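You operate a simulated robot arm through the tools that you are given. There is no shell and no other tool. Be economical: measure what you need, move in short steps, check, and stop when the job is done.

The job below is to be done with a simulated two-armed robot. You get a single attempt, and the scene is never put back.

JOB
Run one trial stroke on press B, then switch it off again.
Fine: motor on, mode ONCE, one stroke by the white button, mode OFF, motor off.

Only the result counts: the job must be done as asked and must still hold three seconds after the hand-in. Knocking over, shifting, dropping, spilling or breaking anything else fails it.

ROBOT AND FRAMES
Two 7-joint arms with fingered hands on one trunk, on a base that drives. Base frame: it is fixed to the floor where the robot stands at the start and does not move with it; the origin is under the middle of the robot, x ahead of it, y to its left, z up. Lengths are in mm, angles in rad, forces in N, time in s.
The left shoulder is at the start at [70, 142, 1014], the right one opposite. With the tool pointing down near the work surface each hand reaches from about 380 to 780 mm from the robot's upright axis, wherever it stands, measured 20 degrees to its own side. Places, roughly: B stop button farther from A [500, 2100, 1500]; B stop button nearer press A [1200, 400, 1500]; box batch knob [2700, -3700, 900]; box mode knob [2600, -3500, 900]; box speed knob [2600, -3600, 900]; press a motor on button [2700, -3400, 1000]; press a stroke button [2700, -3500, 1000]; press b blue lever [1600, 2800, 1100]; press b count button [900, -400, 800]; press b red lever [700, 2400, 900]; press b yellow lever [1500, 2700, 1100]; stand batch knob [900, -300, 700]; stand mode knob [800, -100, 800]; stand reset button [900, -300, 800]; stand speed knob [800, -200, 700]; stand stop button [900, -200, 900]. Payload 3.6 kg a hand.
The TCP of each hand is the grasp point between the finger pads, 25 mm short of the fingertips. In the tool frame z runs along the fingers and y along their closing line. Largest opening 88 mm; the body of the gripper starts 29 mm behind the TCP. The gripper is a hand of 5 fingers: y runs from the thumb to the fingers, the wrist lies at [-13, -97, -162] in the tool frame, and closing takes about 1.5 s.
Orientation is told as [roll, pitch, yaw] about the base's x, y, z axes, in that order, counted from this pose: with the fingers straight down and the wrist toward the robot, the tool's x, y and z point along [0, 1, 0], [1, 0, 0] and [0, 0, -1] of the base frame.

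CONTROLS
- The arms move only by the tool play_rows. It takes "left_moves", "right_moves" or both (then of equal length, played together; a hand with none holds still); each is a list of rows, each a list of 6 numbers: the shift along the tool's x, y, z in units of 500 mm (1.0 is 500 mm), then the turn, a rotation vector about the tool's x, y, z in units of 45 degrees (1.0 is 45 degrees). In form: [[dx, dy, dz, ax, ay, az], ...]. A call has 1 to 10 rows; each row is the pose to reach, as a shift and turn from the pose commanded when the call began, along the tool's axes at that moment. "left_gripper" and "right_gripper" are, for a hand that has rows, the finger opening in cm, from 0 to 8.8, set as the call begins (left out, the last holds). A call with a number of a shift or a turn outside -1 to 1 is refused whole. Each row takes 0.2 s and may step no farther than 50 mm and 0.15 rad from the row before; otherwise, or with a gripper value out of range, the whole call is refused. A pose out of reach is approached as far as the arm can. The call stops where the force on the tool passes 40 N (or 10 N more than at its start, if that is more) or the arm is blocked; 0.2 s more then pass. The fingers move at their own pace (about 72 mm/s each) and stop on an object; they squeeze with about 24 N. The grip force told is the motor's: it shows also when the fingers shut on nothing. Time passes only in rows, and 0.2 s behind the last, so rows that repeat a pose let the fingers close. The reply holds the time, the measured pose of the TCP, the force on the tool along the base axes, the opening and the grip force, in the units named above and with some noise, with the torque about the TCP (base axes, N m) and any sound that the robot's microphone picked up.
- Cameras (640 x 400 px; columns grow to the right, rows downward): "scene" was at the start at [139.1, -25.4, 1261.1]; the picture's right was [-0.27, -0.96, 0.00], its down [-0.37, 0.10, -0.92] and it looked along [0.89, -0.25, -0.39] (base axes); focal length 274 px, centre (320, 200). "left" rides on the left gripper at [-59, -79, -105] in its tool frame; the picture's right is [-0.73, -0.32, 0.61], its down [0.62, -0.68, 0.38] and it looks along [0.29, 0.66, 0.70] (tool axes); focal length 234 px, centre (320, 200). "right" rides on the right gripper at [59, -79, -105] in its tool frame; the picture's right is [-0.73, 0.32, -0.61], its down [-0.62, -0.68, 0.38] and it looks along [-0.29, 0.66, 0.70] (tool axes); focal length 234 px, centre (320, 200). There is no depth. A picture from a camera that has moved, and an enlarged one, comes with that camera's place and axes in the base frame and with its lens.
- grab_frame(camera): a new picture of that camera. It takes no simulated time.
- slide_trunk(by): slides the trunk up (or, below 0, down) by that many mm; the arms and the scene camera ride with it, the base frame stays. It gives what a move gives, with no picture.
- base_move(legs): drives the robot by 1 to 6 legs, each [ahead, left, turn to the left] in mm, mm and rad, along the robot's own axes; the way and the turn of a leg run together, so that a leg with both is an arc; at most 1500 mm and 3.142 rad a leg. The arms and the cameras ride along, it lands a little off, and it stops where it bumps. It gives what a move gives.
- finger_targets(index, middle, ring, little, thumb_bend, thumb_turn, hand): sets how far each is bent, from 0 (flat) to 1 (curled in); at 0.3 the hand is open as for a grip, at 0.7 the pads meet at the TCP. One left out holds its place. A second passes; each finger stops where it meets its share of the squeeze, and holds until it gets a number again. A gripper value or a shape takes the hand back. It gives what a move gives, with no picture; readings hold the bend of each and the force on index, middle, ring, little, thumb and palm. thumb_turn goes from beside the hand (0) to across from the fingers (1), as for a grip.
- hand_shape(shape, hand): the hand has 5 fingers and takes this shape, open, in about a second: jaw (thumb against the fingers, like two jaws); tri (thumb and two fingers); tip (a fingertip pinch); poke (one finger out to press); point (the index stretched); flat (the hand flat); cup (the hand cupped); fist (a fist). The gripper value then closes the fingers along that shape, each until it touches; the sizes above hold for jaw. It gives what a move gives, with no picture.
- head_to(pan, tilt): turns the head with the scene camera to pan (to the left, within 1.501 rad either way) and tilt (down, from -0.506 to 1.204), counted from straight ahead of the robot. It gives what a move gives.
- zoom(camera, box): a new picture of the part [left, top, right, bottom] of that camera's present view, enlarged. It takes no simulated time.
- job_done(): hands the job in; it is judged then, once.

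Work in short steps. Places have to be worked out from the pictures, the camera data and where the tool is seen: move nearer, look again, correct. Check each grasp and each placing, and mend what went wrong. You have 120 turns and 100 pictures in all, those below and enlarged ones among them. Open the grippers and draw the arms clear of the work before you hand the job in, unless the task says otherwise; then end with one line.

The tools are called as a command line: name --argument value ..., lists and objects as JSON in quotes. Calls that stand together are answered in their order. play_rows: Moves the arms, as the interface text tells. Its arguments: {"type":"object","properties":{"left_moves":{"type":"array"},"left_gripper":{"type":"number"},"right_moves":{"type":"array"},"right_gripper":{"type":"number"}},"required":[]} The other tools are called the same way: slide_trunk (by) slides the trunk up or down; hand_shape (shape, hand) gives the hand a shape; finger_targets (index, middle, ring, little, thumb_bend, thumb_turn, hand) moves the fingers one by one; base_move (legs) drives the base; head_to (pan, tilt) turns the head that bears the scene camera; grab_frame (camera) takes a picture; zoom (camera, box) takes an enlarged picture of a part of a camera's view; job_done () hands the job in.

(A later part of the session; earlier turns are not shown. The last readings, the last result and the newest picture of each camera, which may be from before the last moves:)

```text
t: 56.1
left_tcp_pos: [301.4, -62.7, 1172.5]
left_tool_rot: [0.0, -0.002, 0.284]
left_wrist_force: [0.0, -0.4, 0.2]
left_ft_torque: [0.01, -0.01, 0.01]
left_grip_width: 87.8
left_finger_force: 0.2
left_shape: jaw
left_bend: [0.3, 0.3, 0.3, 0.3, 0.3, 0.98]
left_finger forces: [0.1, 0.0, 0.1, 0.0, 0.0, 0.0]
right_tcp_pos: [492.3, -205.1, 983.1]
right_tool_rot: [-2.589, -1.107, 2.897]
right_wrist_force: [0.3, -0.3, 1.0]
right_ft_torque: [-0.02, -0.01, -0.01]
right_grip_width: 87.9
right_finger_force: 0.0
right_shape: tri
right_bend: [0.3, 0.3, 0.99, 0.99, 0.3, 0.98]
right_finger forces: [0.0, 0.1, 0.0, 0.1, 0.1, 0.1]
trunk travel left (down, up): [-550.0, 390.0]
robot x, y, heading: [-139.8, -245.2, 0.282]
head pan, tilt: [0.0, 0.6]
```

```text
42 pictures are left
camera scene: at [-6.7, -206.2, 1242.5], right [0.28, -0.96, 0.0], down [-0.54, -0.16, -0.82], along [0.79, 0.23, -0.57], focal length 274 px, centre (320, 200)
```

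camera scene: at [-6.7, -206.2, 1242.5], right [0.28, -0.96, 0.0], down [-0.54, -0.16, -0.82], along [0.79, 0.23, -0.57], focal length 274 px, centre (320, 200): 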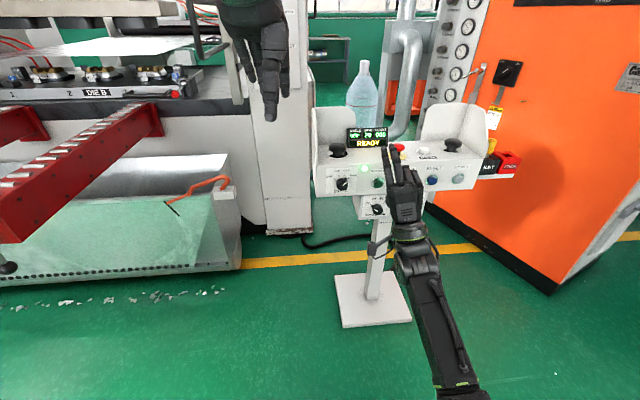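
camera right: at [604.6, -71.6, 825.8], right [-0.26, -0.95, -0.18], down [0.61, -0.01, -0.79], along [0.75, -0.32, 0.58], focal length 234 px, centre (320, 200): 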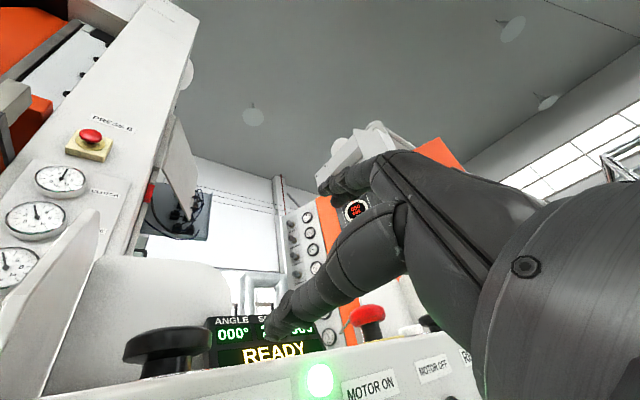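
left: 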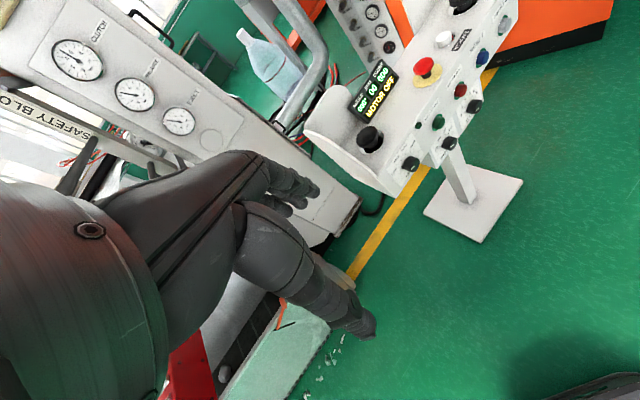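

I lower the trunk for a better arm posture, drive 90 mm closer, and square the hand to the panel (computed correction rotation).

slide_trunk --by -180

play_rows --right_moves '[[0, 0, 0, 0.122, 0.027, 0.083], [0, 0, 0, 0.244, 0.054, 0.166], [0, 0, 0, 0.366, 0.081, 0.248], [0, 0, 0, 0.488, 0.108, 0.331]]'

base_move --legs '[[90, 0, 0]]'

grab_frame --camera "right"

grab_frame --camera "scene"

```text
t: 58.1
left_tcp_pos: [302.8, -61.6, 991.1]
left_tool_rot: [0.001, -0.001, 0.283]
left_wrist_force: [0.0, 0.7, 0.0]
left_ft_torque: [0.01, 0.03, -0.02]
left_grip_width: 87.8
left_finger_force: 0.1
left_shape: jaw
left_bend: [0.3, 0.3, 0.3, 0.3, 0.3, 0.98]
left_finger forces: [0.0, 0.1, 0.1, 0.0, 0.0, 0.0]
right_tcp_pos: [490.9, -204.3, 802.5]
right_tool_rot: [-2.591, -1.105, 2.899]
right_wrist_force: [0.5, -0.7, -0.9]
right_ft_torque: [0.02, 0.05, 0.0]
right_grip_width: 88.1
right_finger_force: 0.2
right_shape: tri
right_bend: [0.3, 0.3, 0.99, 0.99, 0.3, 0.98]
right_finger forces: [0.1, 0.1, 0.1, 0.0, 0.0, 0.1]
trunk travel left (down, up): [-370.0, 570.0]
robot x, y, heading: [-137.2, -246.9, 0.283]
head pan, tilt: [0.0, 0.6]
```

```text
t: 59.1
left_tcp_pos: [302.0, -61.9, 992.2]
left_tool_rot: [-0.001, 0.0, 0.282]
left_wrist_force: [-1.3, -0.8, 0.3]
left_ft_torque: [0.02, 0.02, -0.03]
left_grip_width: 87.5
left_finger_force: 0.0
left_shape: jaw
left_bend: [0.3, 0.3, 0.3, 0.3, 0.3, 0.98]
left_finger forces: [0.0, 0.1, 0.1, 0.0, 0.1, 0.0]
right_tcp_pos: [489.7, -205.6, 803.9]
right_tool_rot: [1.532, -1.568, -1.134]
right_wrist_force: [-0.6, 1.0, 0.1]
right_ft_torque: [-0.02, -0.01, 0.01]
right_grip_width: 88.1
right_finger_force: 0.1
right_shape: tri
right_bend: [0.3, 0.3, 0.99, 0.99, 0.3, 0.98]
right_finger forces: [0.0, 0.0, 0.0, 0.0, 0.0, 0.1]
trunk travel left (down, up): [-370.0, 570.0]
robot x, y, heading: [-141.3, -241.6, 0.282]
head pan, tilt: [0.0, 0.6]
```

```text
t: 60.2
left_tcp_pos: [389.3, -35.6, 990.6]
left_tool_rot: [0.0, 0.004, 0.283]
left_wrist_force: [-0.2, 0.2, -0.2]
left_ft_torque: [-0.05, 0.02, 0.0]
left_grip_width: 87.7
left_finger_force: 0.1
left_shape: jaw
left_bend: [0.3, 0.3, 0.3, 0.3, 0.3, 0.98]
left_finger forces: [0.0, 0.0, 0.0, 0.0, 0.0, 0.0]
right_tcp_pos: [577.9, -179.0, 802.4]
right_tool_rot: [-0.157, -1.57, 0.557]
right_wrist_force: [0.1, 0.1, 0.2]
right_ft_torque: [0.03, -0.03, -0.01]
right_grip_width: 88.2
right_finger_force: 0.0
right_shape: tri
right_bend: [0.3, 0.3, 0.99, 0.99, 0.3, 0.98]
right_finger forces: [0.1, 0.0, 0.1, 0.0, 0.0, 0.0]
trunk travel left (down, up): [-370.0, 570.0]
robot x, y, heading: [-52.7, -216.5, 0.28]
head pan, tilt: [0.0, 0.6]
```

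```text
41 pictures are left
camera right: at [458.3, -166.4, 722.0], right [-0.28, -0.9, 0.32], down [0.6, -0.43, -0.68], along [0.75, 0.0, 0.66], focal length 234 px, centre (320, 200)
```

right: 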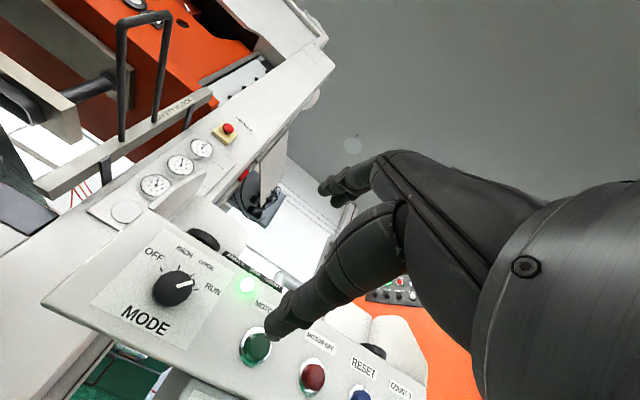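

```text
40 pictures are left
camera scene: at [81.9, -179.9, 1062.3], right [0.28, -0.96, 0.0], down [-0.54, -0.16, -0.82], along [0.79, 0.23, -0.57], focal length 274 px, centre (320, 200)
```

scene: 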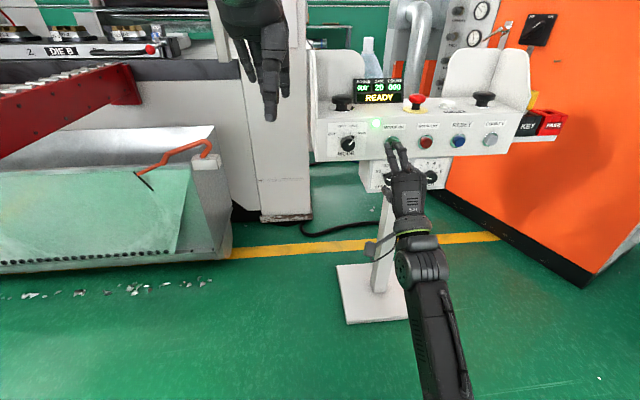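

Hand is square to the panel. Zoom on the dial for the pointer angle.

zoom --camera "right" --box '[120, 230, 250, 340]'

zoom --camera "scene" --box '[320, 110, 380, 170]'

```text
3.64 times, centred on (185, 285) of right
camera zoom: at [458.3, -166.4, 722.0], right [-0.28, -0.9, 0.32], down [0.6, -0.43, -0.68], along [0.75, 0.0, 0.66], focal length 852 px, centre (811, -109)
```

zoom: 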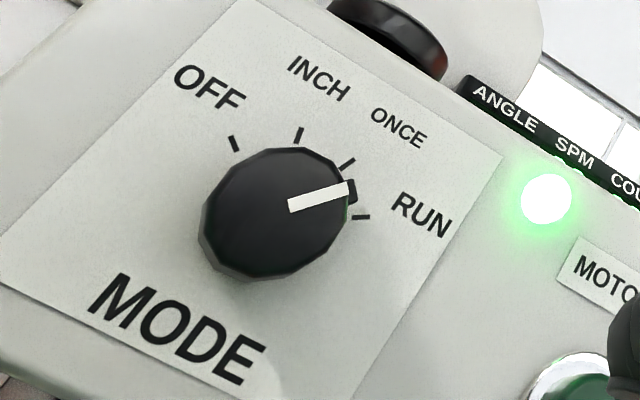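

```text
6.67 times, centred on (350, 140) of scene
camera zoom: at [81.9, -179.9, 1062.3], right [0.28, -0.96, 0.0], down [-0.54, -0.16, -0.82], along [0.79, 0.23, -0.57], focal length 1827 px, centre (120, 600)
```

zoom: 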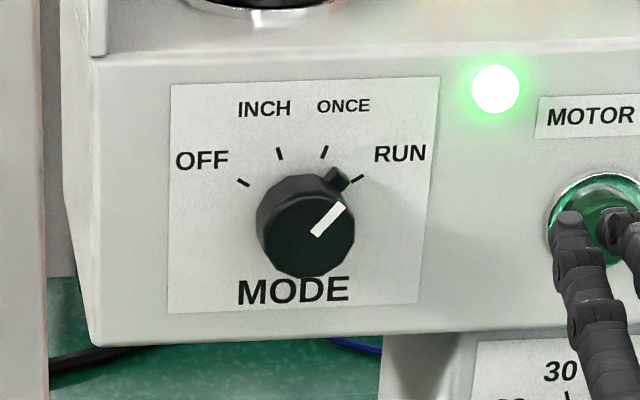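

Ticks are at about ±64° and ±21°, and the pointer is at about +42°, so ONCE needs −21°. I approach the same grip place as before with the hand upright.

play_rows --right_moves '[[0.03, -0.03, 0.06, 0, 0, 0], [0.06, -0.0608, 0.12, 0, 0, 0], [0.0818, -0.0608, 0.19, 0, 0, 0], [0.0818, -0.0608, 0.26, 0, 0, 0], [0.0818, -0.0608, 0.31, 0, 0, 0], [0.0818, -0.0608, 0.36, 0, 0, 0], [0.0818, -0.0608, 0.396, 0, 0, 0]]'

grab_frame --camera "right"

zoom --camera "scene" --box '[310, 100, 410, 180]'

```text
t: 61.8
left_tcp_pos: [390.7, -36.8, 992.5]
left_tool_rot: [0.0, 0.0, 0.281]
left_wrist_force: [0.6, -0.5, 0.0]
left_ft_torque: [0.02, 0.0, -0.01]
left_grip_width: 87.7
left_finger_force: 0.0
left_shape: jaw
left_bend: [0.3, 0.3, 0.3, 0.3, 0.3, 0.98]
left_finger forces: [0.0, 0.0, 0.1, 0.0, 0.0, 0.0]
right_tcp_pos: [734.9, -67.7, 773.4]
right_tool_rot: [3.051, -1.568, -2.654]
right_wrist_force: [-0.4, -0.5, -0.5]
right_ft_torque: [-0.02, -0.02, 0.01]
right_grip_width: 88.0
right_finger_force: 0.1
right_shape: tri
right_bend: [0.3, 0.3, 0.99, 0.99, 0.3, 0.98]
right_finger forces: [0.0, 0.0, 0.0, 0.0, 0.0, 0.1]
right hand out of reach, approached as far as the arm can: row 7
trunk travel left (down, up): [-370.0, 570.0]
robot x, y, heading: [-50.0, -216.6, 0.282]
head pan, tilt: [0.0, 0.6]
```

```text
37 pictures are left
camera right: at [615.7, -54.7, 692.6], right [-0.28, -0.91, 0.32], down [0.6, -0.42, -0.68], along [0.75, 0.0, 0.66], focal length 234 px, centre (320, 200)
```

right: 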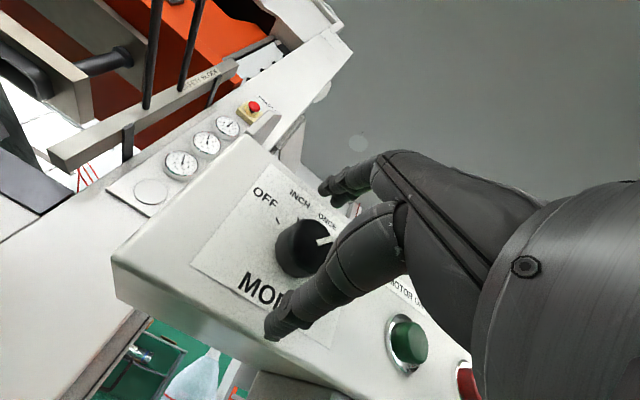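

```text
5.00 times, centred on (360, 140) of scene
camera zoom: at [80.8, -180.4, 1062.5], right [0.28, -0.96, 0.0], down [-0.54, -0.16, -0.82], along [0.79, 0.23, -0.57], focal length 1370 px, centre (120, 500)
```

zoom: 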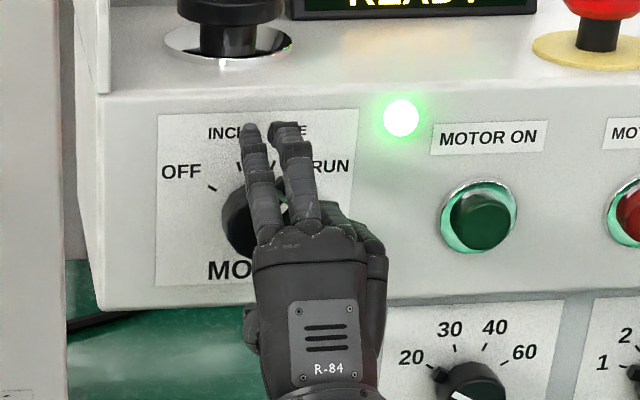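

I'm about 11 mm short at arm's limit. I pull the hand back 40 mm, drive 45 mm ahead, then complete the approach.

play_rows --right_moves '[[0, 0, -0.04, 0, 0, 0], [0, 0, -0.08, 0, 0, 0]]'

base_move --legs '[[45, 0, 0]]'

```text
t: 62.4
left_tcp_pos: [389.2, -35.7, 991.4]
left_tool_rot: [0.001, -0.001, 0.282]
left_wrist_force: [0.0, 0.3, 0.1]
left_ft_torque: [0.02, -0.01, -0.01]
left_grip_width: 87.9
left_finger_force: 0.0
left_shape: jaw
left_bend: [0.3, 0.3, 0.3, 0.3, 0.3, 0.98]
left_finger forces: [0.0, 0.0, 0.1, 0.0, 0.1, 0.1]
right_tcp_pos: [699.1, -84.3, 772.7]
right_tool_rot: [-3.088, -1.57, -2.798]
right_wrist_force: [0.1, -0.5, -0.7]
right_ft_torque: [0.0, 0.01, 0.0]
right_grip_width: 88.1
right_finger_force: 0.0
right_shape: tri
right_bend: [0.3, 0.3, 0.99, 0.99, 0.3, 0.98]
right_finger forces: [0.0, 0.0, 0.0, 0.0, 0.0, 0.0]
trunk travel left (down, up): [-370.0, 570.0]
robot x, y, heading: [-50.6, -220.1, 0.285]
head pan, tilt: [0.0, 0.6]
```

```text
t: 63.3
left_tcp_pos: [433.7, -22.9, 989.8]
left_tool_rot: [0.0, 0.002, 0.282]
left_wrist_force: [0.9, -0.7, 0.2]
left_ft_torque: [-0.01, -0.01, 0.0]
left_grip_width: 87.6
left_finger_force: 0.1
left_shape: jaw
left_bend: [0.3, 0.3, 0.3, 0.3, 0.3, 0.98]
left_finger forces: [0.1, 0.0, 0.0, 0.0, 0.0, 0.0]
right_tcp_pos: [744.2, -70.4, 771.4]
right_tool_rot: [0.016, -1.572, 0.38]
right_wrist_force: [1.5, 0.5, -0.2]
right_ft_torque: [0.01, -0.01, 0.0]
right_grip_width: 88.1
right_finger_force: 0.0
right_shape: tri
right_bend: [0.3, 0.3, 0.99, 0.99, 0.3, 0.98]
right_finger forces: [0.1, 0.0, 0.0, 0.0, 0.0, 0.0]
trunk travel left (down, up): [-370.0, 570.0]
robot x, y, heading: [-4.3, -202.3, 0.28]
head pan, tilt: [0.0, 0.6]
```

Now I trim 5 mm left and 4 mm forward and close on the knob.

play_rows --right_moves '[[0.0104, 0, 0.008, 0, 0, 0]]'

play_rows --right_moves '[[0, 0, 0, 0, 0, 0], [0, 0, 0, 0, 0, 0], [0, 0, 0, 0, 0, 0], [0, 0, 0, 0, 0, 0], [0, 0, 0, 0, 0, 0], [0, 0, 0, 0, 0, 0], [0, 0, 0, 0, 0, 0], [0, 0, 0, 0, 0, 0]]' --right_gripper 0

zoom --camera "right" --box '[220, 150, 400, 340]'

```text
t: 63.7
left_tcp_pos: [432.9, -23.5, 991.3]
left_tool_rot: [0.001, 0.0, 0.282]
left_wrist_force: [-0.3, 0.2, -0.5]
left_ft_torque: [-0.01, 0.02, -0.01]
left_grip_width: 87.9
left_finger_force: 0.0
left_shape: jaw
left_bend: [0.3, 0.3, 0.3, 0.3, 0.3, 0.98]
left_finger forces: [0.1, 0.0, 0.0, 0.0, 0.0, 0.0]
right_tcp_pos: [744.4, -63.9, 773.1]
right_tool_rot: [-2.714, -1.572, 3.111]
right_wrist_force: [0.1, 0.1, -0.2]
right_ft_torque: [0.0, 0.02, -0.01]
right_grip_width: 87.7
right_finger_force: 0.0
right_shape: tri
right_bend: [0.3, 0.3, 0.99, 0.99, 0.3, 0.98]
right_finger forces: [0.0, 0.1, 0.0, 0.1, 0.0, 0.0]
trunk travel left (down, up): [-370.0, 570.0]
robot x, y, heading: [-10.1, -204.2, 0.282]
head pan, tilt: [0.0, 0.6]
```

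```text
t: 65.5
left_tcp_pos: [432.7, -24.3, 992.5]
left_tool_rot: [0.0, -0.001, 0.282]
left_wrist_force: [-1.1, -0.9, 0.6]
left_ft_torque: [0.0, 0.0, -0.03]
left_grip_width: 87.7
left_finger_force: 0.0
left_shape: jaw
left_bend: [0.3, 0.3, 0.3, 0.3, 0.3, 0.98]
left_finger forces: [0.0, 0.1, 0.0, 0.0, 0.0, 0.0]
right_tcp_pos: [745.1, -65.4, 773.4]
right_tool_rot: [-2.86, -1.571, -3.025]
right_wrist_force: [0.5, 0.1, -0.5]
right_ft_torque: [-0.01, -0.01, 0.01]
right_grip_width: 30.3
right_finger_force: 23.8
right_shape: tri
right_bend: [0.74, 0.51, 1.0, 1.0, 0.73, 1.0]
right_finger forces: [10.6, 10.9, 0.1, 0.1, 21.6, 0.0]
trunk travel left (down, up): [-370.0, 570.0]
robot x, y, heading: [-6.9, -204.6, 0.285]
head pan, tilt: [0.0, 0.6]
```

```text
2.11 times, centred on (310, 245) of right
camera zoom: at [624.0, -51.7, 692.9], right [-0.28, -0.9, 0.32], down [0.6, -0.43, -0.68], along [0.75, 0.0, 0.66], focal length 493 px, centre (341, 105)
```

zoom: 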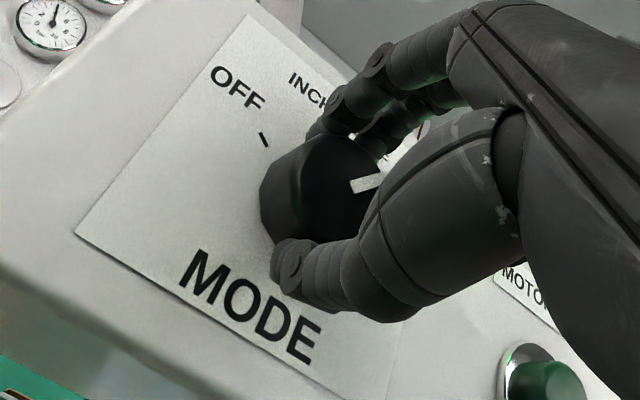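

Same solid grip as before. I turn −21° counter-clockwise to ONCE, then open and look from the scene camera before retreating.

play_rows --right_moves '[[0, 0, 0, 0, 0, -0.15], [0, 0, 0, 0, 0, -0.3], [0, 0, 0, 0, 0, -0.467], [0, 0, 0, 0, 0, -0.467]]'

play_rows --right_moves '[[0, 0, 0, 0, 0, 0], [0, 0, 0, 0, 0, 0], [0, 0, 0, 0, 0, 0], [0, 0, 0, 0, 0, 0], [0, 0, -0.04, 0, 0, 0], [0, 0, -0.08, 0, 0, 0], [0, 0, -0.12, 0, 0, 0]]' --right_gripper 8.8

zoom --camera "right" --box '[190, 180, 370, 340]'

zoom --camera "scene" --box '[310, 80, 430, 180]'

```text
t: 66.5
left_tcp_pos: [434.1, -24.2, 991.7]
left_tool_rot: [-0.001, 0.001, 0.282]
left_wrist_force: [0.6, -0.3, 0.2]
left_ft_torque: [-0.01, -0.03, -0.01]
left_grip_width: 87.9
left_finger_force: 0.1
left_shape: jaw
left_bend: [0.3, 0.3, 0.3, 0.3, 0.3, 0.98]
left_finger forces: [0.1, 0.1, 0.1, 0.0, 0.1, 0.1]
right_tcp_pos: [744.5, -65.4, 773.3]
right_tool_rot: [-1.572, -1.203, 1.967]
right_wrist_force: [4.6, 0.8, 0.3]
right_ft_torque: [-0.01, -0.01, -0.05]
right_grip_width: 30.5
right_finger_force: 23.7
right_shape: tri
right_bend: [0.74, 0.51, 1.0, 1.0, 0.73, 1.0]
right_finger forces: [10.4, 11.6, 0.0, 0.1, 21.7, 0.1]
trunk travel left (down, up): [-370.0, 570.0]
robot x, y, heading: [-7.5, -209.8, 0.283]
head pan, tilt: [0.0, 0.6]
```

```text
t: 68.1
left_tcp_pos: [432.1, -24.9, 990.8]
left_tool_rot: [0.001, 0.0, 0.283]
left_wrist_force: [-0.3, 1.0, 0.3]
left_ft_torque: [0.02, 0.01, 0.0]
left_grip_width: 87.9
left_finger_force: 0.0
left_shape: jaw
left_bend: [0.3, 0.3, 0.3, 0.3, 0.3, 0.98]
left_finger forces: [0.0, 0.0, 0.0, 0.0, 0.1, 0.0]
right_tcp_pos: [688.9, -88.5, 772.5]
right_tool_rot: [-1.573, -1.205, 1.972]
right_wrist_force: [-0.3, 0.7, 0.4]
right_ft_torque: [0.01, -0.01, -0.02]
right_grip_width: 87.6
right_finger_force: 0.1
right_shape: tri
right_bend: [0.3, 0.3, 0.99, 0.99, 0.3, 0.98]
right_finger forces: [0.0, 0.0, 0.1, 0.0, 0.1, 0.1]
trunk travel left (down, up): [-370.0, 570.0]
robot x, y, heading: [-10.2, -206.2, 0.281]
head pan, tilt: [0.0, 0.6]
```

```text
2.50 times, centred on (280, 260) of right
camera zoom: at [580.6, -105.5, 676.8], right [-0.34, -0.75, 0.56], down [0.67, -0.61, -0.41], along [0.65, 0.24, 0.72], focal length 585 px, centre (420, 50)
```

zoom: 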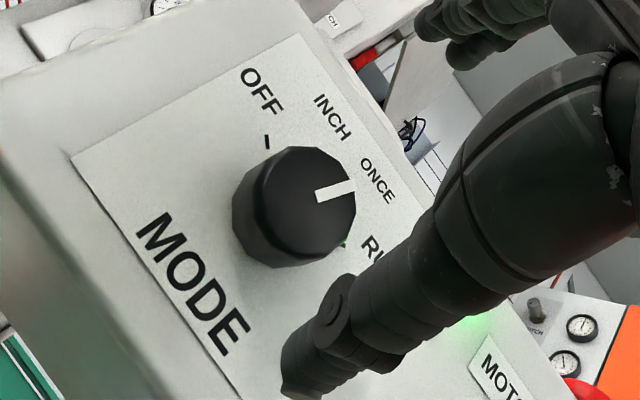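

```text
4.00 times, centred on (370, 130) of scene
camera zoom: at [123.7, -168.0, 1062.6], right [0.28, -0.96, 0.0], down [-0.54, -0.16, -0.83], along [0.79, 0.23, -0.56], focal length 1096 px, centre (120, 480)
```

zoom: 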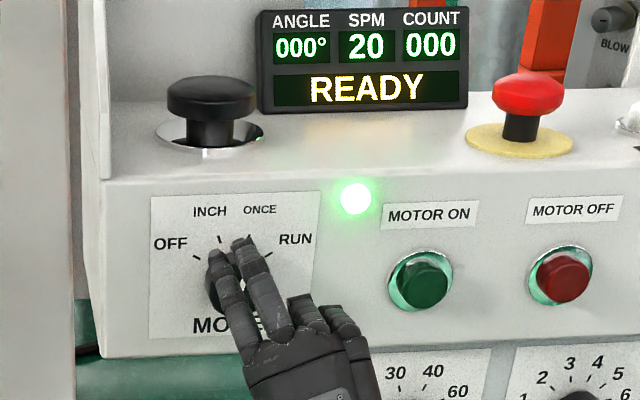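

The pointer now points at ONCE and the display is still READY. Next I back the base off and shift right, then get the hand pointed down for the white STROKE button on top.

base_move --legs '[[-150, 0, 0], [0, -260, 0]]'

zoom --camera "scene" --box '[220, 60, 400, 210]'

```text
t: 70.9
left_tcp_pos: [360.7, -314.2, 991.3]
left_tool_rot: [0.002, 0.0, 0.283]
left_wrist_force: [0.1, 0.1, 0.3]
left_ft_torque: [0.01, 0.01, 0.01]
left_grip_width: 87.8
left_finger_force: 0.1
left_shape: jaw
left_bend: [0.3, 0.3, 0.3, 0.3, 0.3, 0.98]
left_finger forces: [0.1, 0.0, 0.0, 0.1, 0.1, 0.0]
right_tcp_pos: [616.0, -380.0, 772.2]
right_tool_rot: [-1.572, -1.204, 1.971]
right_wrist_force: [0.3, -0.8, 0.2]
right_ft_torque: [0.01, 0.03, -0.02]
right_grip_width: 87.4
right_finger_force: 0.1
right_shape: tri
right_bend: [0.3, 0.3, 0.99, 0.99, 0.3, 0.98]
right_finger forces: [0.1, 0.0, 0.1, 0.0, 0.0, 0.0]
trunk travel left (down, up): [-370.0, 570.0]
robot x, y, heading: [-83.5, -496.3, 0.284]
head pan, tilt: [0.0, 0.6]
```

```text
2.67 times, centred on (310, 135) of scene
camera zoom: at [51.0, -459.8, 1062.5], right [0.28, -0.96, 0.0], down [-0.54, -0.16, -0.82], along [0.79, 0.23, -0.57], focal length 731 px, centre (347, 373)
```

zoom: 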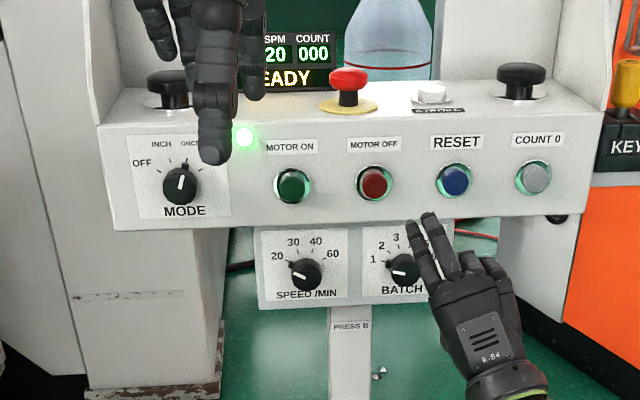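

zoom --camera "scene" --box '[250, 105, 290, 145]'

```text
10.00 times, centred on (270, 125) of scene
camera zoom: at [51.0, -459.8, 1062.5], right [0.28, -0.96, 0.0], down [-0.54, -0.16, -0.82], along [0.79, 0.23, -0.57], focal length 2740 px, centre (820, 950)
```

zoom: 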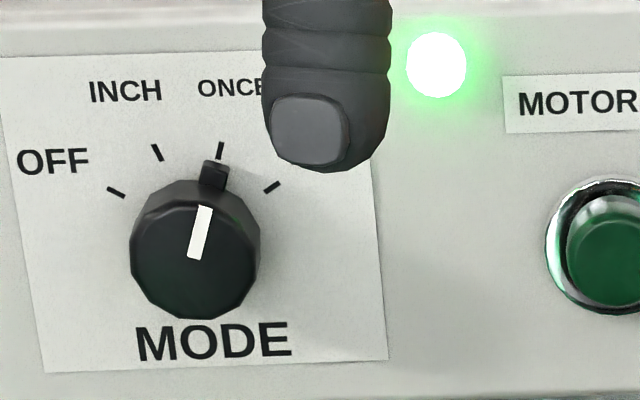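

The lug lines up with the ONCE tick. Now I raise the trunk, make a pointing finger, and pitch the hand back downward.

slide_trunk --by 180

hand_shape --hand "right" --shape "poke"

finger_targets --hand "right" --index 0.7 --middle 1.0

play_rows --right_moves '[[0, 0, -0.03, 0, 0, 0.156], [0, 0, -0.06, 0, 0, 0.311], [0, 0, -0.1, 0, 0, 0.467]]'

play_rows --right_moves '[[0, 0.03, 0, 0.1667, 0, 0], [0, 0.06, 0, 0.3333, 0, 0], [0, 0.09, 0, 0.5, 0, 0], [0, 0.12, 0, 0.6667, 0, 0], [0, 0.15, 0, 0.8333, 0, 0], [0, 0.18, 0, 1, 0, 0]]'

```text
t: 72.9
left_tcp_pos: [358.5, -314.9, 1171.9]
left_tool_rot: [-0.001, 0.002, 0.282]
left_wrist_force: [0.0, 0.9, 0.0]
left_ft_torque: [-0.05, -0.02, 0.02]
left_grip_width: 87.5
left_finger_force: 0.0
left_shape: jaw
left_bend: [0.3, 0.3, 0.3, 0.3, 0.3, 0.98]
left_finger forces: [0.0, 0.0, 0.1, 0.0, 0.0, 0.1]
right_tcp_pos: [615.9, -379.9, 952.1]
right_tool_rot: [-1.574, -1.204, 1.97]
right_wrist_force: [0.6, 0.7, 0.2]
right_ft_torque: [-0.02, 0.01, 0.02]
right_grip_width: 88.1
right_finger_force: 0.0
right_shape: tri
right_bend: [0.3, 0.3, 0.99, 0.99, 0.3, 0.98]
right_finger forces: [0.0, 0.1, 0.0, 0.0, 0.1, 0.0]
trunk travel left (down, up): [-550.0, 390.0]
robot x, y, heading: [-84.2, -500.2, 0.28]
head pan, tilt: [0.0, 0.6]
```

```text
t: 73.8
left_tcp_pos: [359.5, -315.1, 1171.1]
left_tool_rot: [-0.001, 0.001, 0.284]
left_wrist_force: [0.2, -1.4, 0.0]
left_ft_torque: [0.04, -0.01, 0.03]
left_grip_width: 87.5
left_finger_force: 0.1
left_shape: jaw
left_bend: [0.3, 0.3, 0.3, 0.3, 0.3, 0.98]
left_finger forces: [0.1, 0.0, 0.1, 0.1, 0.1, 0.0]
right_tcp_pos: [616.6, -379.0, 952.9]
right_tool_rot: [-1.573, -1.204, 1.97]
right_wrist_force: [0.0, 0.7, -0.2]
right_ft_torque: [0.03, -0.03, -0.02]
right_grip_width: 0.0
right_finger_force: 0.0
right_shape: poke
right_bend: [0.7, 0.7, 0.99, 0.99, 1.0, 1.0]
right_finger forces: [0.1, 0.1, 0.1, 0.0, 0.0, 0.0]
trunk travel left (down, up): [-550.0, 390.0]
robot x, y, heading: [-81.7, -496.5, 0.282]
head pan, tilt: [0.0, 0.6]
```

```text
t: 74.8
left_tcp_pos: [359.7, -314.9, 1170.7]
left_tool_rot: [-0.002, 0.001, 0.283]
left_wrist_force: [0.1, 0.1, 0.2]
left_ft_torque: [-0.01, -0.01, 0.0]
left_grip_width: 87.6
left_finger_force: 0.1
left_shape: jaw
left_bend: [0.3, 0.3, 0.3, 0.3, 0.3, 0.98]
left_finger forces: [0.0, 0.0, 0.0, 0.0, 0.1, 0.0]
right_tcp_pos: [616.0, -379.1, 952.1]
right_tool_rot: [-1.573, -1.204, 1.971]
right_wrist_force: [0.4, -0.5, -0.1]
right_ft_torque: [-0.01, 0.01, -0.01]
right_grip_width: 23.9
right_finger_force: 0.2
right_shape: fingers
right_bend: [0.7, 1.0, 0.99, 0.99, 1.0, 1.0]
right_finger forces: [0.0, 0.0, 0.0, 0.0, 0.1, 0.0]
trunk travel left (down, up): [-550.0, 390.0]
robot x, y, heading: [-82.0, -497.0, 0.282]
head pan, tilt: [0.0, 0.6]
```

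```text
t: 75.6
left_tcp_pos: [359.7, -315.8, 1172.5]
left_tool_rot: [0.001, 0.0, 0.282]
left_wrist_force: [-0.5, 0.5, 0.2]
left_ft_torque: [0.01, 0.04, -0.02]
left_grip_width: 87.7
left_finger_force: 0.1
left_shape: jaw
left_bend: [0.3, 0.3, 0.3, 0.3, 0.3, 0.98]
left_finger forces: [0.0, 0.0, 0.0, 0.0, 0.0, 0.0]
right_tcp_pos: [568.3, -397.9, 952.0]
right_tool_rot: [2.583, -1.567, -2.186]
right_wrist_force: [-0.2, -0.3, -0.3]
right_ft_torque: [0.01, 0.01, 0.02]
right_grip_width: 23.9
right_finger_force: 0.1
right_shape: fingers
right_bend: [0.7, 1.0, 0.99, 0.99, 1.0, 1.0]
right_finger forces: [0.0, 0.0, 0.0, 0.1, 0.0, 0.0]
trunk travel left (down, up): [-550.0, 390.0]
robot x, y, heading: [-84.1, -497.1, 0.283]
head pan, tilt: [0.0, 0.6]
```

```text
t: 77.0
left_tcp_pos: [359.7, -314.3, 1171.5]
left_tool_rot: [0.001, -0.001, 0.282]
left_wrist_force: [-0.6, 0.3, 0.1]
left_ft_torque: [-0.04, 0.04, 0.0]
left_grip_width: 87.7
left_finger_force: 0.0
left_shape: jaw
left_bend: [0.3, 0.3, 0.3, 0.3, 0.3, 0.98]
left_finger forces: [0.1, 0.0, 0.0, 0.0, 0.0, 0.0]
right_tcp_pos: [567.1, -398.4, 1042.9]
right_tool_rot: [0.001, -0.783, 0.398]
right_wrist_force: [-0.2, 0.5, 0.6]
right_ft_torque: [-0.05, 0.0, -0.03]
right_grip_width: 23.8
right_finger_force: 0.2
right_shape: fingers
right_bend: [0.7, 1.0, 0.99, 0.99, 1.0, 1.0]
right_finger forces: [0.0, 0.0, 0.1, 0.0, 0.1, 0.0]
trunk travel left (down, up): [-550.0, 390.0]
robot x, y, heading: [-80.6, -490.0, 0.284]
head pan, tilt: [0.0, 0.6]
```

I pitch further to near vertical, then drive 240 mm ahead and look.

play_rows --right_moves '[[0, 0, 0, 0.15, 0, 0], [0, 0, 0, 0.3, 0, 0], [0, 0, 0, 0.45, 0, 0], [0, 0, 0, 0.6, 0, 0], [0, 0, 0, 0.7, 0, 0]]'

base_move --legs '[[240, 0, 0]]'

grab_frame --camera "scene"

grab_frame --camera "right"

```text
t: 78.2
left_tcp_pos: [360.3, -315.3, 1170.9]
left_tool_rot: [0.0, -0.001, 0.283]
left_wrist_force: [-0.3, 0.8, 0.4]
left_ft_torque: [0.0, -0.04, 0.0]
left_grip_width: 87.7
left_finger_force: 0.2
left_shape: jaw
left_bend: [0.3, 0.3, 0.3, 0.3, 0.3, 0.98]
left_finger forces: [0.0, 0.0, 0.1, 0.0, 0.0, 0.0]
right_tcp_pos: [637.4, -374.6, 1029.0]
right_tool_rot: [0.001, -0.235, 0.399]
right_wrist_force: [0.6, 0.0, -0.5]
right_ft_torque: [-0.05, 0.02, 0.01]
right_grip_width: 24.2
right_finger_force: 0.1
right_shape: fingers
right_bend: [0.7, 1.0, 0.99, 0.99, 1.0, 1.0]
right_finger forces: [0.1, 0.0, 0.0, 0.0, 0.0, 0.1]
right hand out of reach, approached as far as the arm can: row 2, 3, 4, 5
trunk travel left (down, up): [-550.0, 390.0]
robot x, y, heading: [-81.7, -498.1, 0.284]
head pan, tilt: [0.0, 0.6]
```

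```text
t: 80.0
left_tcp_pos: [592.3, -245.0, 1171.7]
left_tool_rot: [0.0, 0.0, 0.286]
left_wrist_force: [-0.3, 0.3, -0.1]
left_ft_torque: [-0.01, 0.03, -0.01]
left_grip_width: 87.9
left_finger_force: 0.1
left_shape: jaw
left_bend: [0.3, 0.3, 0.3, 0.3, 0.3, 0.98]
left_finger forces: [0.0, 0.0, 0.0, 0.1, 0.0, 0.0]
right_tcp_pos: [868.6, -303.4, 1029.3]
right_tool_rot: [-0.001, -0.237, 0.402]
right_wrist_force: [0.8, 0.1, -0.1]
right_ft_torque: [0.01, 0.02, 0.03]
right_grip_width: 23.9
right_finger_force: 0.0
right_shape: fingers
right_bend: [0.7, 1.0, 0.99, 0.99, 1.0, 1.0]
right_finger forces: [0.0, 0.0, 0.1, 0.1, 0.0, 0.0]
trunk travel left (down, up): [-550.0, 390.0]
robot x, y, heading: [149.6, -424.6, 0.286]
head pan, tilt: [0.0, 0.6]
```

```text
30 pictures are left
camera scene: at [283.1, -390.6, 1242.5], right [0.28, -0.96, 0.0], down [-0.54, -0.16, -0.82], along [0.79, 0.23, -0.57], focal length 274 px, centre (320, 200)
```

scene: 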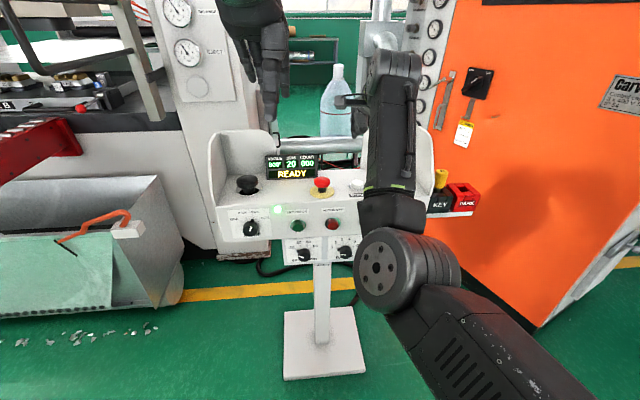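

```text
29 pictures are left
camera right: at [751.2, -291.2, 1111.2], right [0.44, -0.6, 0.67], down [-0.28, -0.8, -0.53], along [0.85, 0.05, -0.52], focal length 234 px, centre (320, 200)
```

right: 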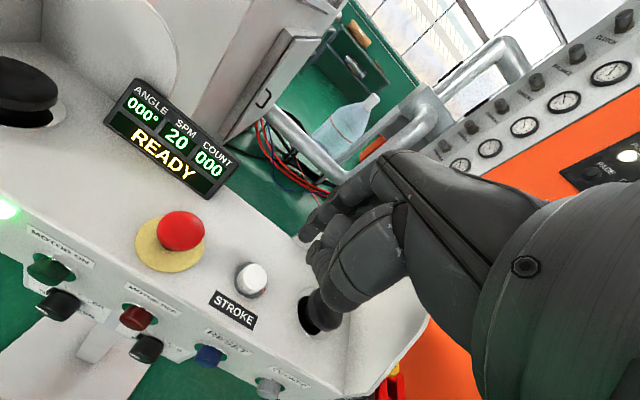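

The white button is at about (924,-303,860). I drive 40 mm closer for reach.

base_move --legs '[[40, 0, 0]]'

zoom --camera "right" --box '[150, 170, 370, 370]'

```text
t: 80.9
left_tcp_pos: [628.0, -234.2, 1172.8]
left_tool_rot: [0.0, 0.0, 0.286]
left_wrist_force: [0.6, 0.2, 0.0]
left_ft_torque: [0.0, -0.01, -0.01]
left_grip_width: 87.8
left_finger_force: 0.1
left_shape: jaw
left_bend: [0.3, 0.3, 0.3, 0.3, 0.3, 0.98]
left_finger forces: [0.1, 0.0, 0.0, 0.0, 0.2, 0.0]
right_tcp_pos: [905.8, -294.9, 1030.3]
right_tool_rot: [0.001, -0.238, 0.401]
right_wrist_force: [0.6, -0.3, -0.1]
right_ft_torque: [-0.02, 0.0, 0.02]
right_grip_width: 23.8
right_finger_force: 0.0
right_shape: fingers
right_bend: [0.7, 1.0, 0.99, 0.99, 1.0, 1.0]
right_finger forces: [0.1, 0.0, 0.1, 0.1, 0.0, 0.0]
trunk travel left (down, up): [-550.0, 390.0]
robot x, y, heading: [186.7, -418.2, 0.287]
head pan, tilt: [0.0, 0.6]
```

```text
2.00 times, centred on (260, 270) of right
camera zoom: at [788.1, -280.3, 1111.9], right [0.44, -0.6, 0.67], down [-0.28, -0.8, -0.53], along [0.85, 0.05, -0.52], focal length 468 px, centre (440, 60)
```

zoom: 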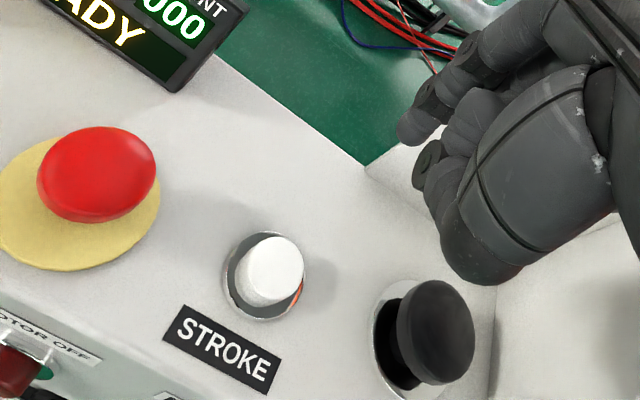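

I descend toward the point above the white button, stopping about 45 mm above, and check alignment.

play_rows --right_moves '[[-0.018, 0.0, 0.04, 0, 0, 0], [-0.036, 0.0, 0.09, 0, 0, 0], [-0.0376, -0.015, 0.15, 0, 0, 0], [-0.0376, -0.028, 0.2, 0, 0, 0]]'

grab_frame --camera "right"

zoom --camera "scene" --box '[250, 140, 450, 260]'

```text
t: 81.9
left_tcp_pos: [629.8, -234.5, 1170.9]
left_tool_rot: [0.0, 0.0, 0.286]
left_wrist_force: [0.8, -0.5, 0.1]
left_ft_torque: [-0.03, 0.01, 0.0]
left_grip_width: 87.8
left_finger_force: 0.0
left_shape: jaw
left_bend: [0.3, 0.3, 0.3, 0.3, 0.3, 0.98]
left_finger forces: [0.0, 0.0, 0.0, 0.1, 0.0, 0.1]
right_tcp_pos: [924.0, -306.9, 927.8]
right_tool_rot: [0.001, -0.238, 0.402]
right_wrist_force: [-0.2, 0.0, 0.0]
right_ft_torque: [-0.01, -0.01, 0.01]
right_grip_width: 24.2
right_finger_force: 0.1
right_shape: fingers
right_bend: [0.7, 1.0, 0.99, 0.99, 1.0, 1.0]
right_finger forces: [0.1, 0.0, 0.1, 0.1, 0.0, 0.1]
trunk travel left (down, up): [-550.0, 390.0]
robot x, y, heading: [186.6, -419.1, 0.285]
head pan, tilt: [0.0, 0.6]
```

```text
27 pictures are left
camera right: at [807.0, -293.7, 1009.8], right [0.44, -0.6, 0.67], down [-0.28, -0.8, -0.53], along [0.85, 0.05, -0.52], focal length 234 px, centre (320, 200)
```

right: 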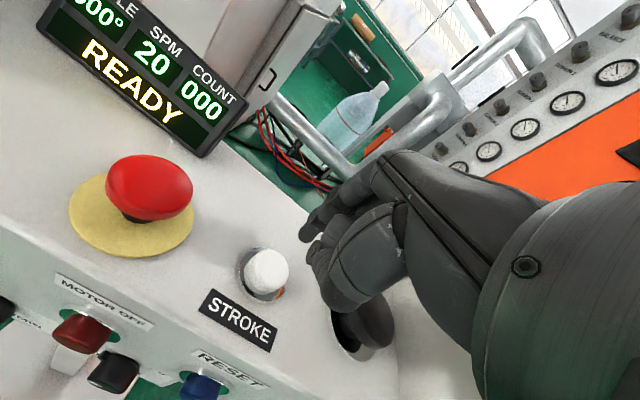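

```text
3.20 times, centred on (350, 200) of scene
camera zoom: at [321.0, -379.8, 1242.5], right [0.28, -0.96, 0.0], down [-0.54, -0.16, -0.82], along [0.79, 0.23, -0.57], focal length 877 px, centre (224, 200)
```

zoom: 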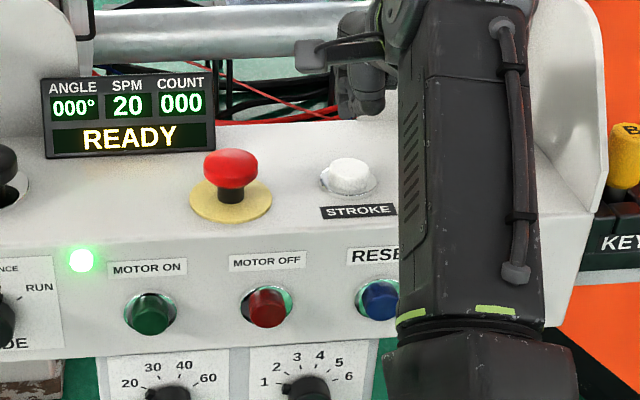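

Tip is right above the button (button top at about (926,-305,858), tip z about 906). I go straight down 42 mm, then a few careful steps to contact.

play_rows --right_moves '[[-0.004, -0.0095, 0.039, 0, 0, 0], [-0.004, -0.0175, 0.072, 0, 0, 0], [-0.004, -0.021, 0.0855, 0, 0, 0]]'

zoom --camera "right" --box '[150, 150, 400, 350]'

```text
t: 82.7
left_tcp_pos: [628.0, -233.5, 1173.1]
left_tool_rot: [0.0, -0.001, 0.285]
left_wrist_force: [-0.3, 0.7, -0.2]
left_ft_torque: [0.01, -0.02, 0.03]
left_grip_width: 87.7
left_finger_force: 0.0
left_shape: jaw
left_bend: [0.3, 0.3, 0.3, 0.3, 0.3, 0.98]
left_finger forces: [0.0, 0.0, 0.1, 0.0, 0.0, 0.0]
right_tcp_pos: [924.0, -309.3, 884.7]
right_tool_rot: [0.0, -0.236, 0.402]
right_wrist_force: [0.3, -0.4, 0.0]
right_ft_torque: [0.01, 0.0, -0.01]
right_grip_width: 23.9
right_finger_force: 0.1
right_shape: fingers
right_bend: [0.7, 1.0, 0.99, 0.99, 1.0, 1.0]
right_finger forces: [0.1, 0.0, 0.1, 0.1, 0.0, 0.1]
trunk travel left (down, up): [-550.0, 390.0]
robot x, y, heading: [184.6, -420.7, 0.287]
head pan, tilt: [0.0, 0.6]
```

```text
2.00 times, centred on (275, 250) of right
camera zoom: at [806.7, -295.5, 966.8], right [0.44, -0.6, 0.67], down [-0.28, -0.8, -0.53], along [0.85, 0.05, -0.52], focal length 468 px, centre (410, 100)
```

zoom: 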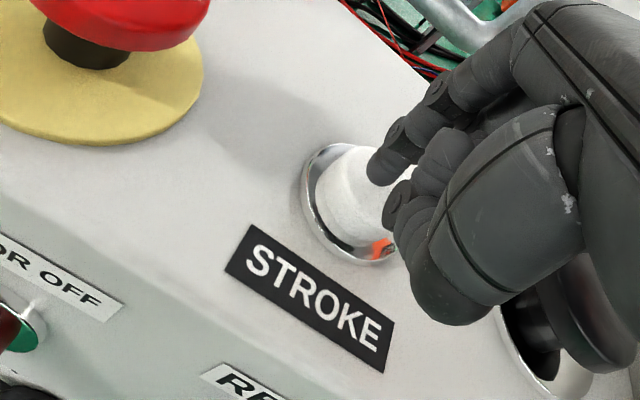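

The tip is over the cap. I creep down 2–3 mm per row, up to 12 mm.

play_rows --right_moves '[[0, -0.0014, 0.006, 0, 0, 0], [0, -0.0028, 0.0117, 0, 0, 0], [0, -0.0042, 0.0175, 0, 0, 0], [0, -0.0056, 0.0233, 0, 0, 0]]'

zoom --camera "right" --box '[0, 0, 400, 320]'

```text
t: 83.7
left_tcp_pos: [628.1, -234.6, 1171.3]
left_tool_rot: [0.0, -0.001, 0.286]
left_wrist_force: [-0.4, -0.2, 0.3]
left_ft_torque: [0.03, 0.0, 0.0]
left_grip_width: 87.5
left_finger_force: 0.1
left_shape: jaw
left_bend: [0.3, 0.3, 0.3, 0.3, 0.3, 0.98]
left_finger forces: [0.1, 0.0, 0.0, 0.0, 0.0, 0.0]
right_tcp_pos: [923.2, -309.1, 872.6]
right_tool_rot: [-0.001, -0.24, 0.4]
right_wrist_force: [-0.1, -0.6, 3.2]
right_ft_torque: [-0.01, -0.03, -0.04]
right_grip_width: 23.8
right_finger_force: 1.6
right_shape: fingers
right_bend: [0.7, 1.0, 0.99, 0.99, 1.0, 1.0]
right_finger forces: [3.1, 0.1, 0.0, 0.0, 0.0, 0.0]
trunk travel left (down, up): [-550.0, 390.0]
robot x, y, heading: [188.3, -420.6, 0.289]
head pan, tilt: [0.0, 0.6]
heard: click
```

```text
1.25 times, centred on (200, 160) of right
camera zoom: at [806.3, -295.4, 955.6], right [0.44, -0.6, 0.67], down [-0.28, -0.8, -0.53], along [0.85, 0.05, -0.52], focal length 293 px, centre (470, 250)
```

zoom: 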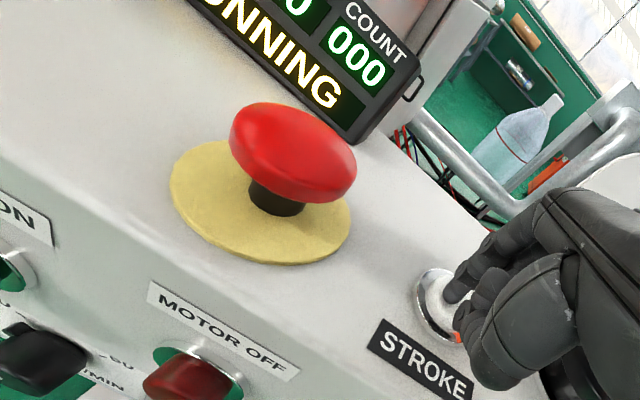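

Click, and the display shows RUNNING. I release the button at once by rising straight up, then check the stroke.

play_rows --right_moves '[[0, 0.009, -0.039, 0, 0, 0], [0, 0.026, -0.107, 0, 0, 0], [0, 0.047, -0.195, 0, 0, 0], [0, 0.068, -0.28, 0, 0, 0], [0, 0.068, -0.28, 0, 0, 0], [0, 0.068, -0.28, 0, 0, 0], [0, 0.068, -0.28, 0, 0, 0], [0, 0.068, -0.28, 0, 0, 0], [0, 0.068, -0.28, 0, 0, 0], [0, 0.068, -0.28, 0, 0, 0]]'

zoom --camera "scene" --box '[190, 120, 390, 270]'

```text
t: 85.9
left_tcp_pos: [630.4, -234.1, 1171.5]
left_tool_rot: [0.002, 0.002, 0.286]
left_wrist_force: [-0.1, 0.1, 0.7]
left_ft_torque: [0.02, 0.0, 0.0]
left_grip_width: 87.5
left_finger_force: 0.1
left_shape: jaw
left_bend: [0.3, 0.3, 0.3, 0.3, 0.3, 0.98]
left_finger forces: [0.0, 0.0, 0.0, 0.1, 0.0, 0.0]
right_tcp_pos: [924.0, -308.7, 1015.6]
right_tool_rot: [0.0, -0.236, 0.4]
right_wrist_force: [-0.6, -0.4, -0.3]
right_ft_torque: [0.0, -0.02, 0.03]
right_grip_width: 24.2
right_finger_force: 0.2
right_shape: fingers
right_bend: [0.7, 1.0, 0.99, 0.99, 1.0, 1.0]
right_finger forces: [0.0, 0.0, 0.0, 0.1, 0.0, 0.0]
trunk travel left (down, up): [-550.0, 390.0]
robot x, y, heading: [189.5, -419.3, 0.287]
head pan, tilt: [0.0, 0.6]
```

```text
2.67 times, centred on (290, 195) of scene
camera zoom: at [320.6, -379.6, 1242.5], right [0.28, -0.96, 0.0], down [-0.54, -0.16, -0.82], along [0.79, 0.23, -0.57], focal length 731 px, centre (400, 213)
```

zoom: 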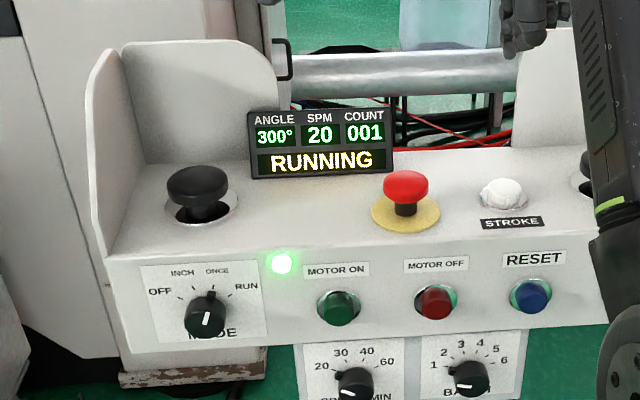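

Count 001, stroke nearly complete. I back the base off and confirm it stops after exactly one stroke.

base_move --legs '[[-260, 0, 0]]'

play_rows --right_moves '[[0, 0, 0, -0.15, 0, 0], [0, 0, 0, -0.3, 0, 0], [0, 0, 0, -0.45, 0, 0], [0, 0, 0, -0.6, 0, 0], [0, 0, 0, -0.75, 0, 0], [0, 0, 0, -0.9, 0, 0]]'

zoom --camera "scene" --box '[190, 60, 390, 260]'

```text
t: 87.8
left_tcp_pos: [378.8, -308.2, 1172.0]
left_tool_rot: [0.0, 0.0, 0.285]
left_wrist_force: [-0.7, 0.5, 1.2]
left_ft_torque: [-0.02, 0.02, 0.0]
left_grip_width: 87.6
left_finger_force: 0.1
left_shape: jaw
left_bend: [0.3, 0.3, 0.3, 0.3, 0.3, 0.98]
left_finger forces: [0.0, 0.0, 0.1, 0.0, 0.0, 0.0]
right_tcp_pos: [673.1, -381.5, 1015.2]
right_tool_rot: [0.0, -0.237, 0.402]
right_wrist_force: [0.1, 0.9, -0.9]
right_ft_torque: [0.0, -0.02, 0.0]
right_grip_width: 24.0
right_finger_force: 0.0
right_shape: fingers
right_bend: [0.7, 1.0, 0.99, 0.99, 1.0, 1.0]
right_finger forces: [0.0, 0.1, 0.1, 0.0, 0.1, 0.1]
trunk travel left (down, up): [-550.0, 390.0]
robot x, y, heading: [-62.5, -490.2, 0.284]
head pan, tilt: [0.0, 0.6]
```

```text
t: 89.2
left_tcp_pos: [378.3, -307.2, 1171.8]
left_tool_rot: [-0.001, 0.001, 0.285]
left_wrist_force: [0.1, -1.0, 0.1]
left_ft_torque: [-0.02, -0.02, -0.04]
left_grip_width: 87.7
left_finger_force: 0.2
left_shape: jaw
left_bend: [0.3, 0.3, 0.3, 0.3, 0.3, 0.98]
left_finger forces: [0.0, 0.0, 0.0, 0.0, 0.0, 0.1]
right_tcp_pos: [674.0, -382.7, 1014.6]
right_tool_rot: [0.001, -0.946, 0.399]
right_wrist_force: [-0.5, 0.4, -0.5]
right_ft_torque: [0.01, 0.02, 0.0]
right_grip_width: 23.7
right_finger_force: 0.1
right_shape: fingers
right_bend: [0.7, 1.0, 0.99, 0.99, 1.0, 1.0]
right_finger forces: [0.1, 0.0, 0.0, 0.0, 0.1, 0.1]
trunk travel left (down, up): [-550.0, 390.0]
robot x, y, heading: [-63.9, -495.2, 0.285]
head pan, tilt: [0.0, 0.6]
```

```text
2.00 times, centred on (290, 160) of scene
camera zoom: at [70.1, -453.6, 1242.5], right [0.28, -0.96, 0.0], down [-0.54, -0.16, -0.82], along [0.79, 0.23, -0.57], focal length 548 px, centre (380, 280)
```

zoom: 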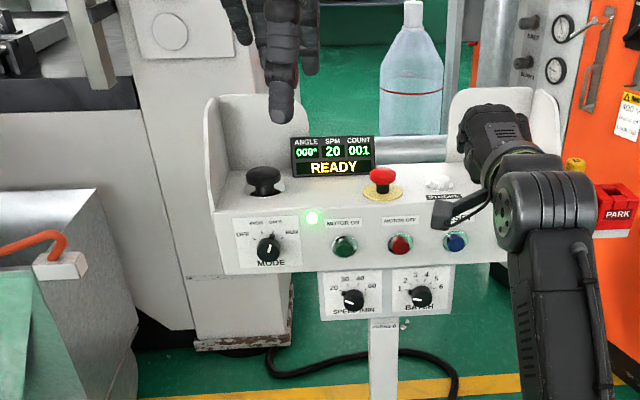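

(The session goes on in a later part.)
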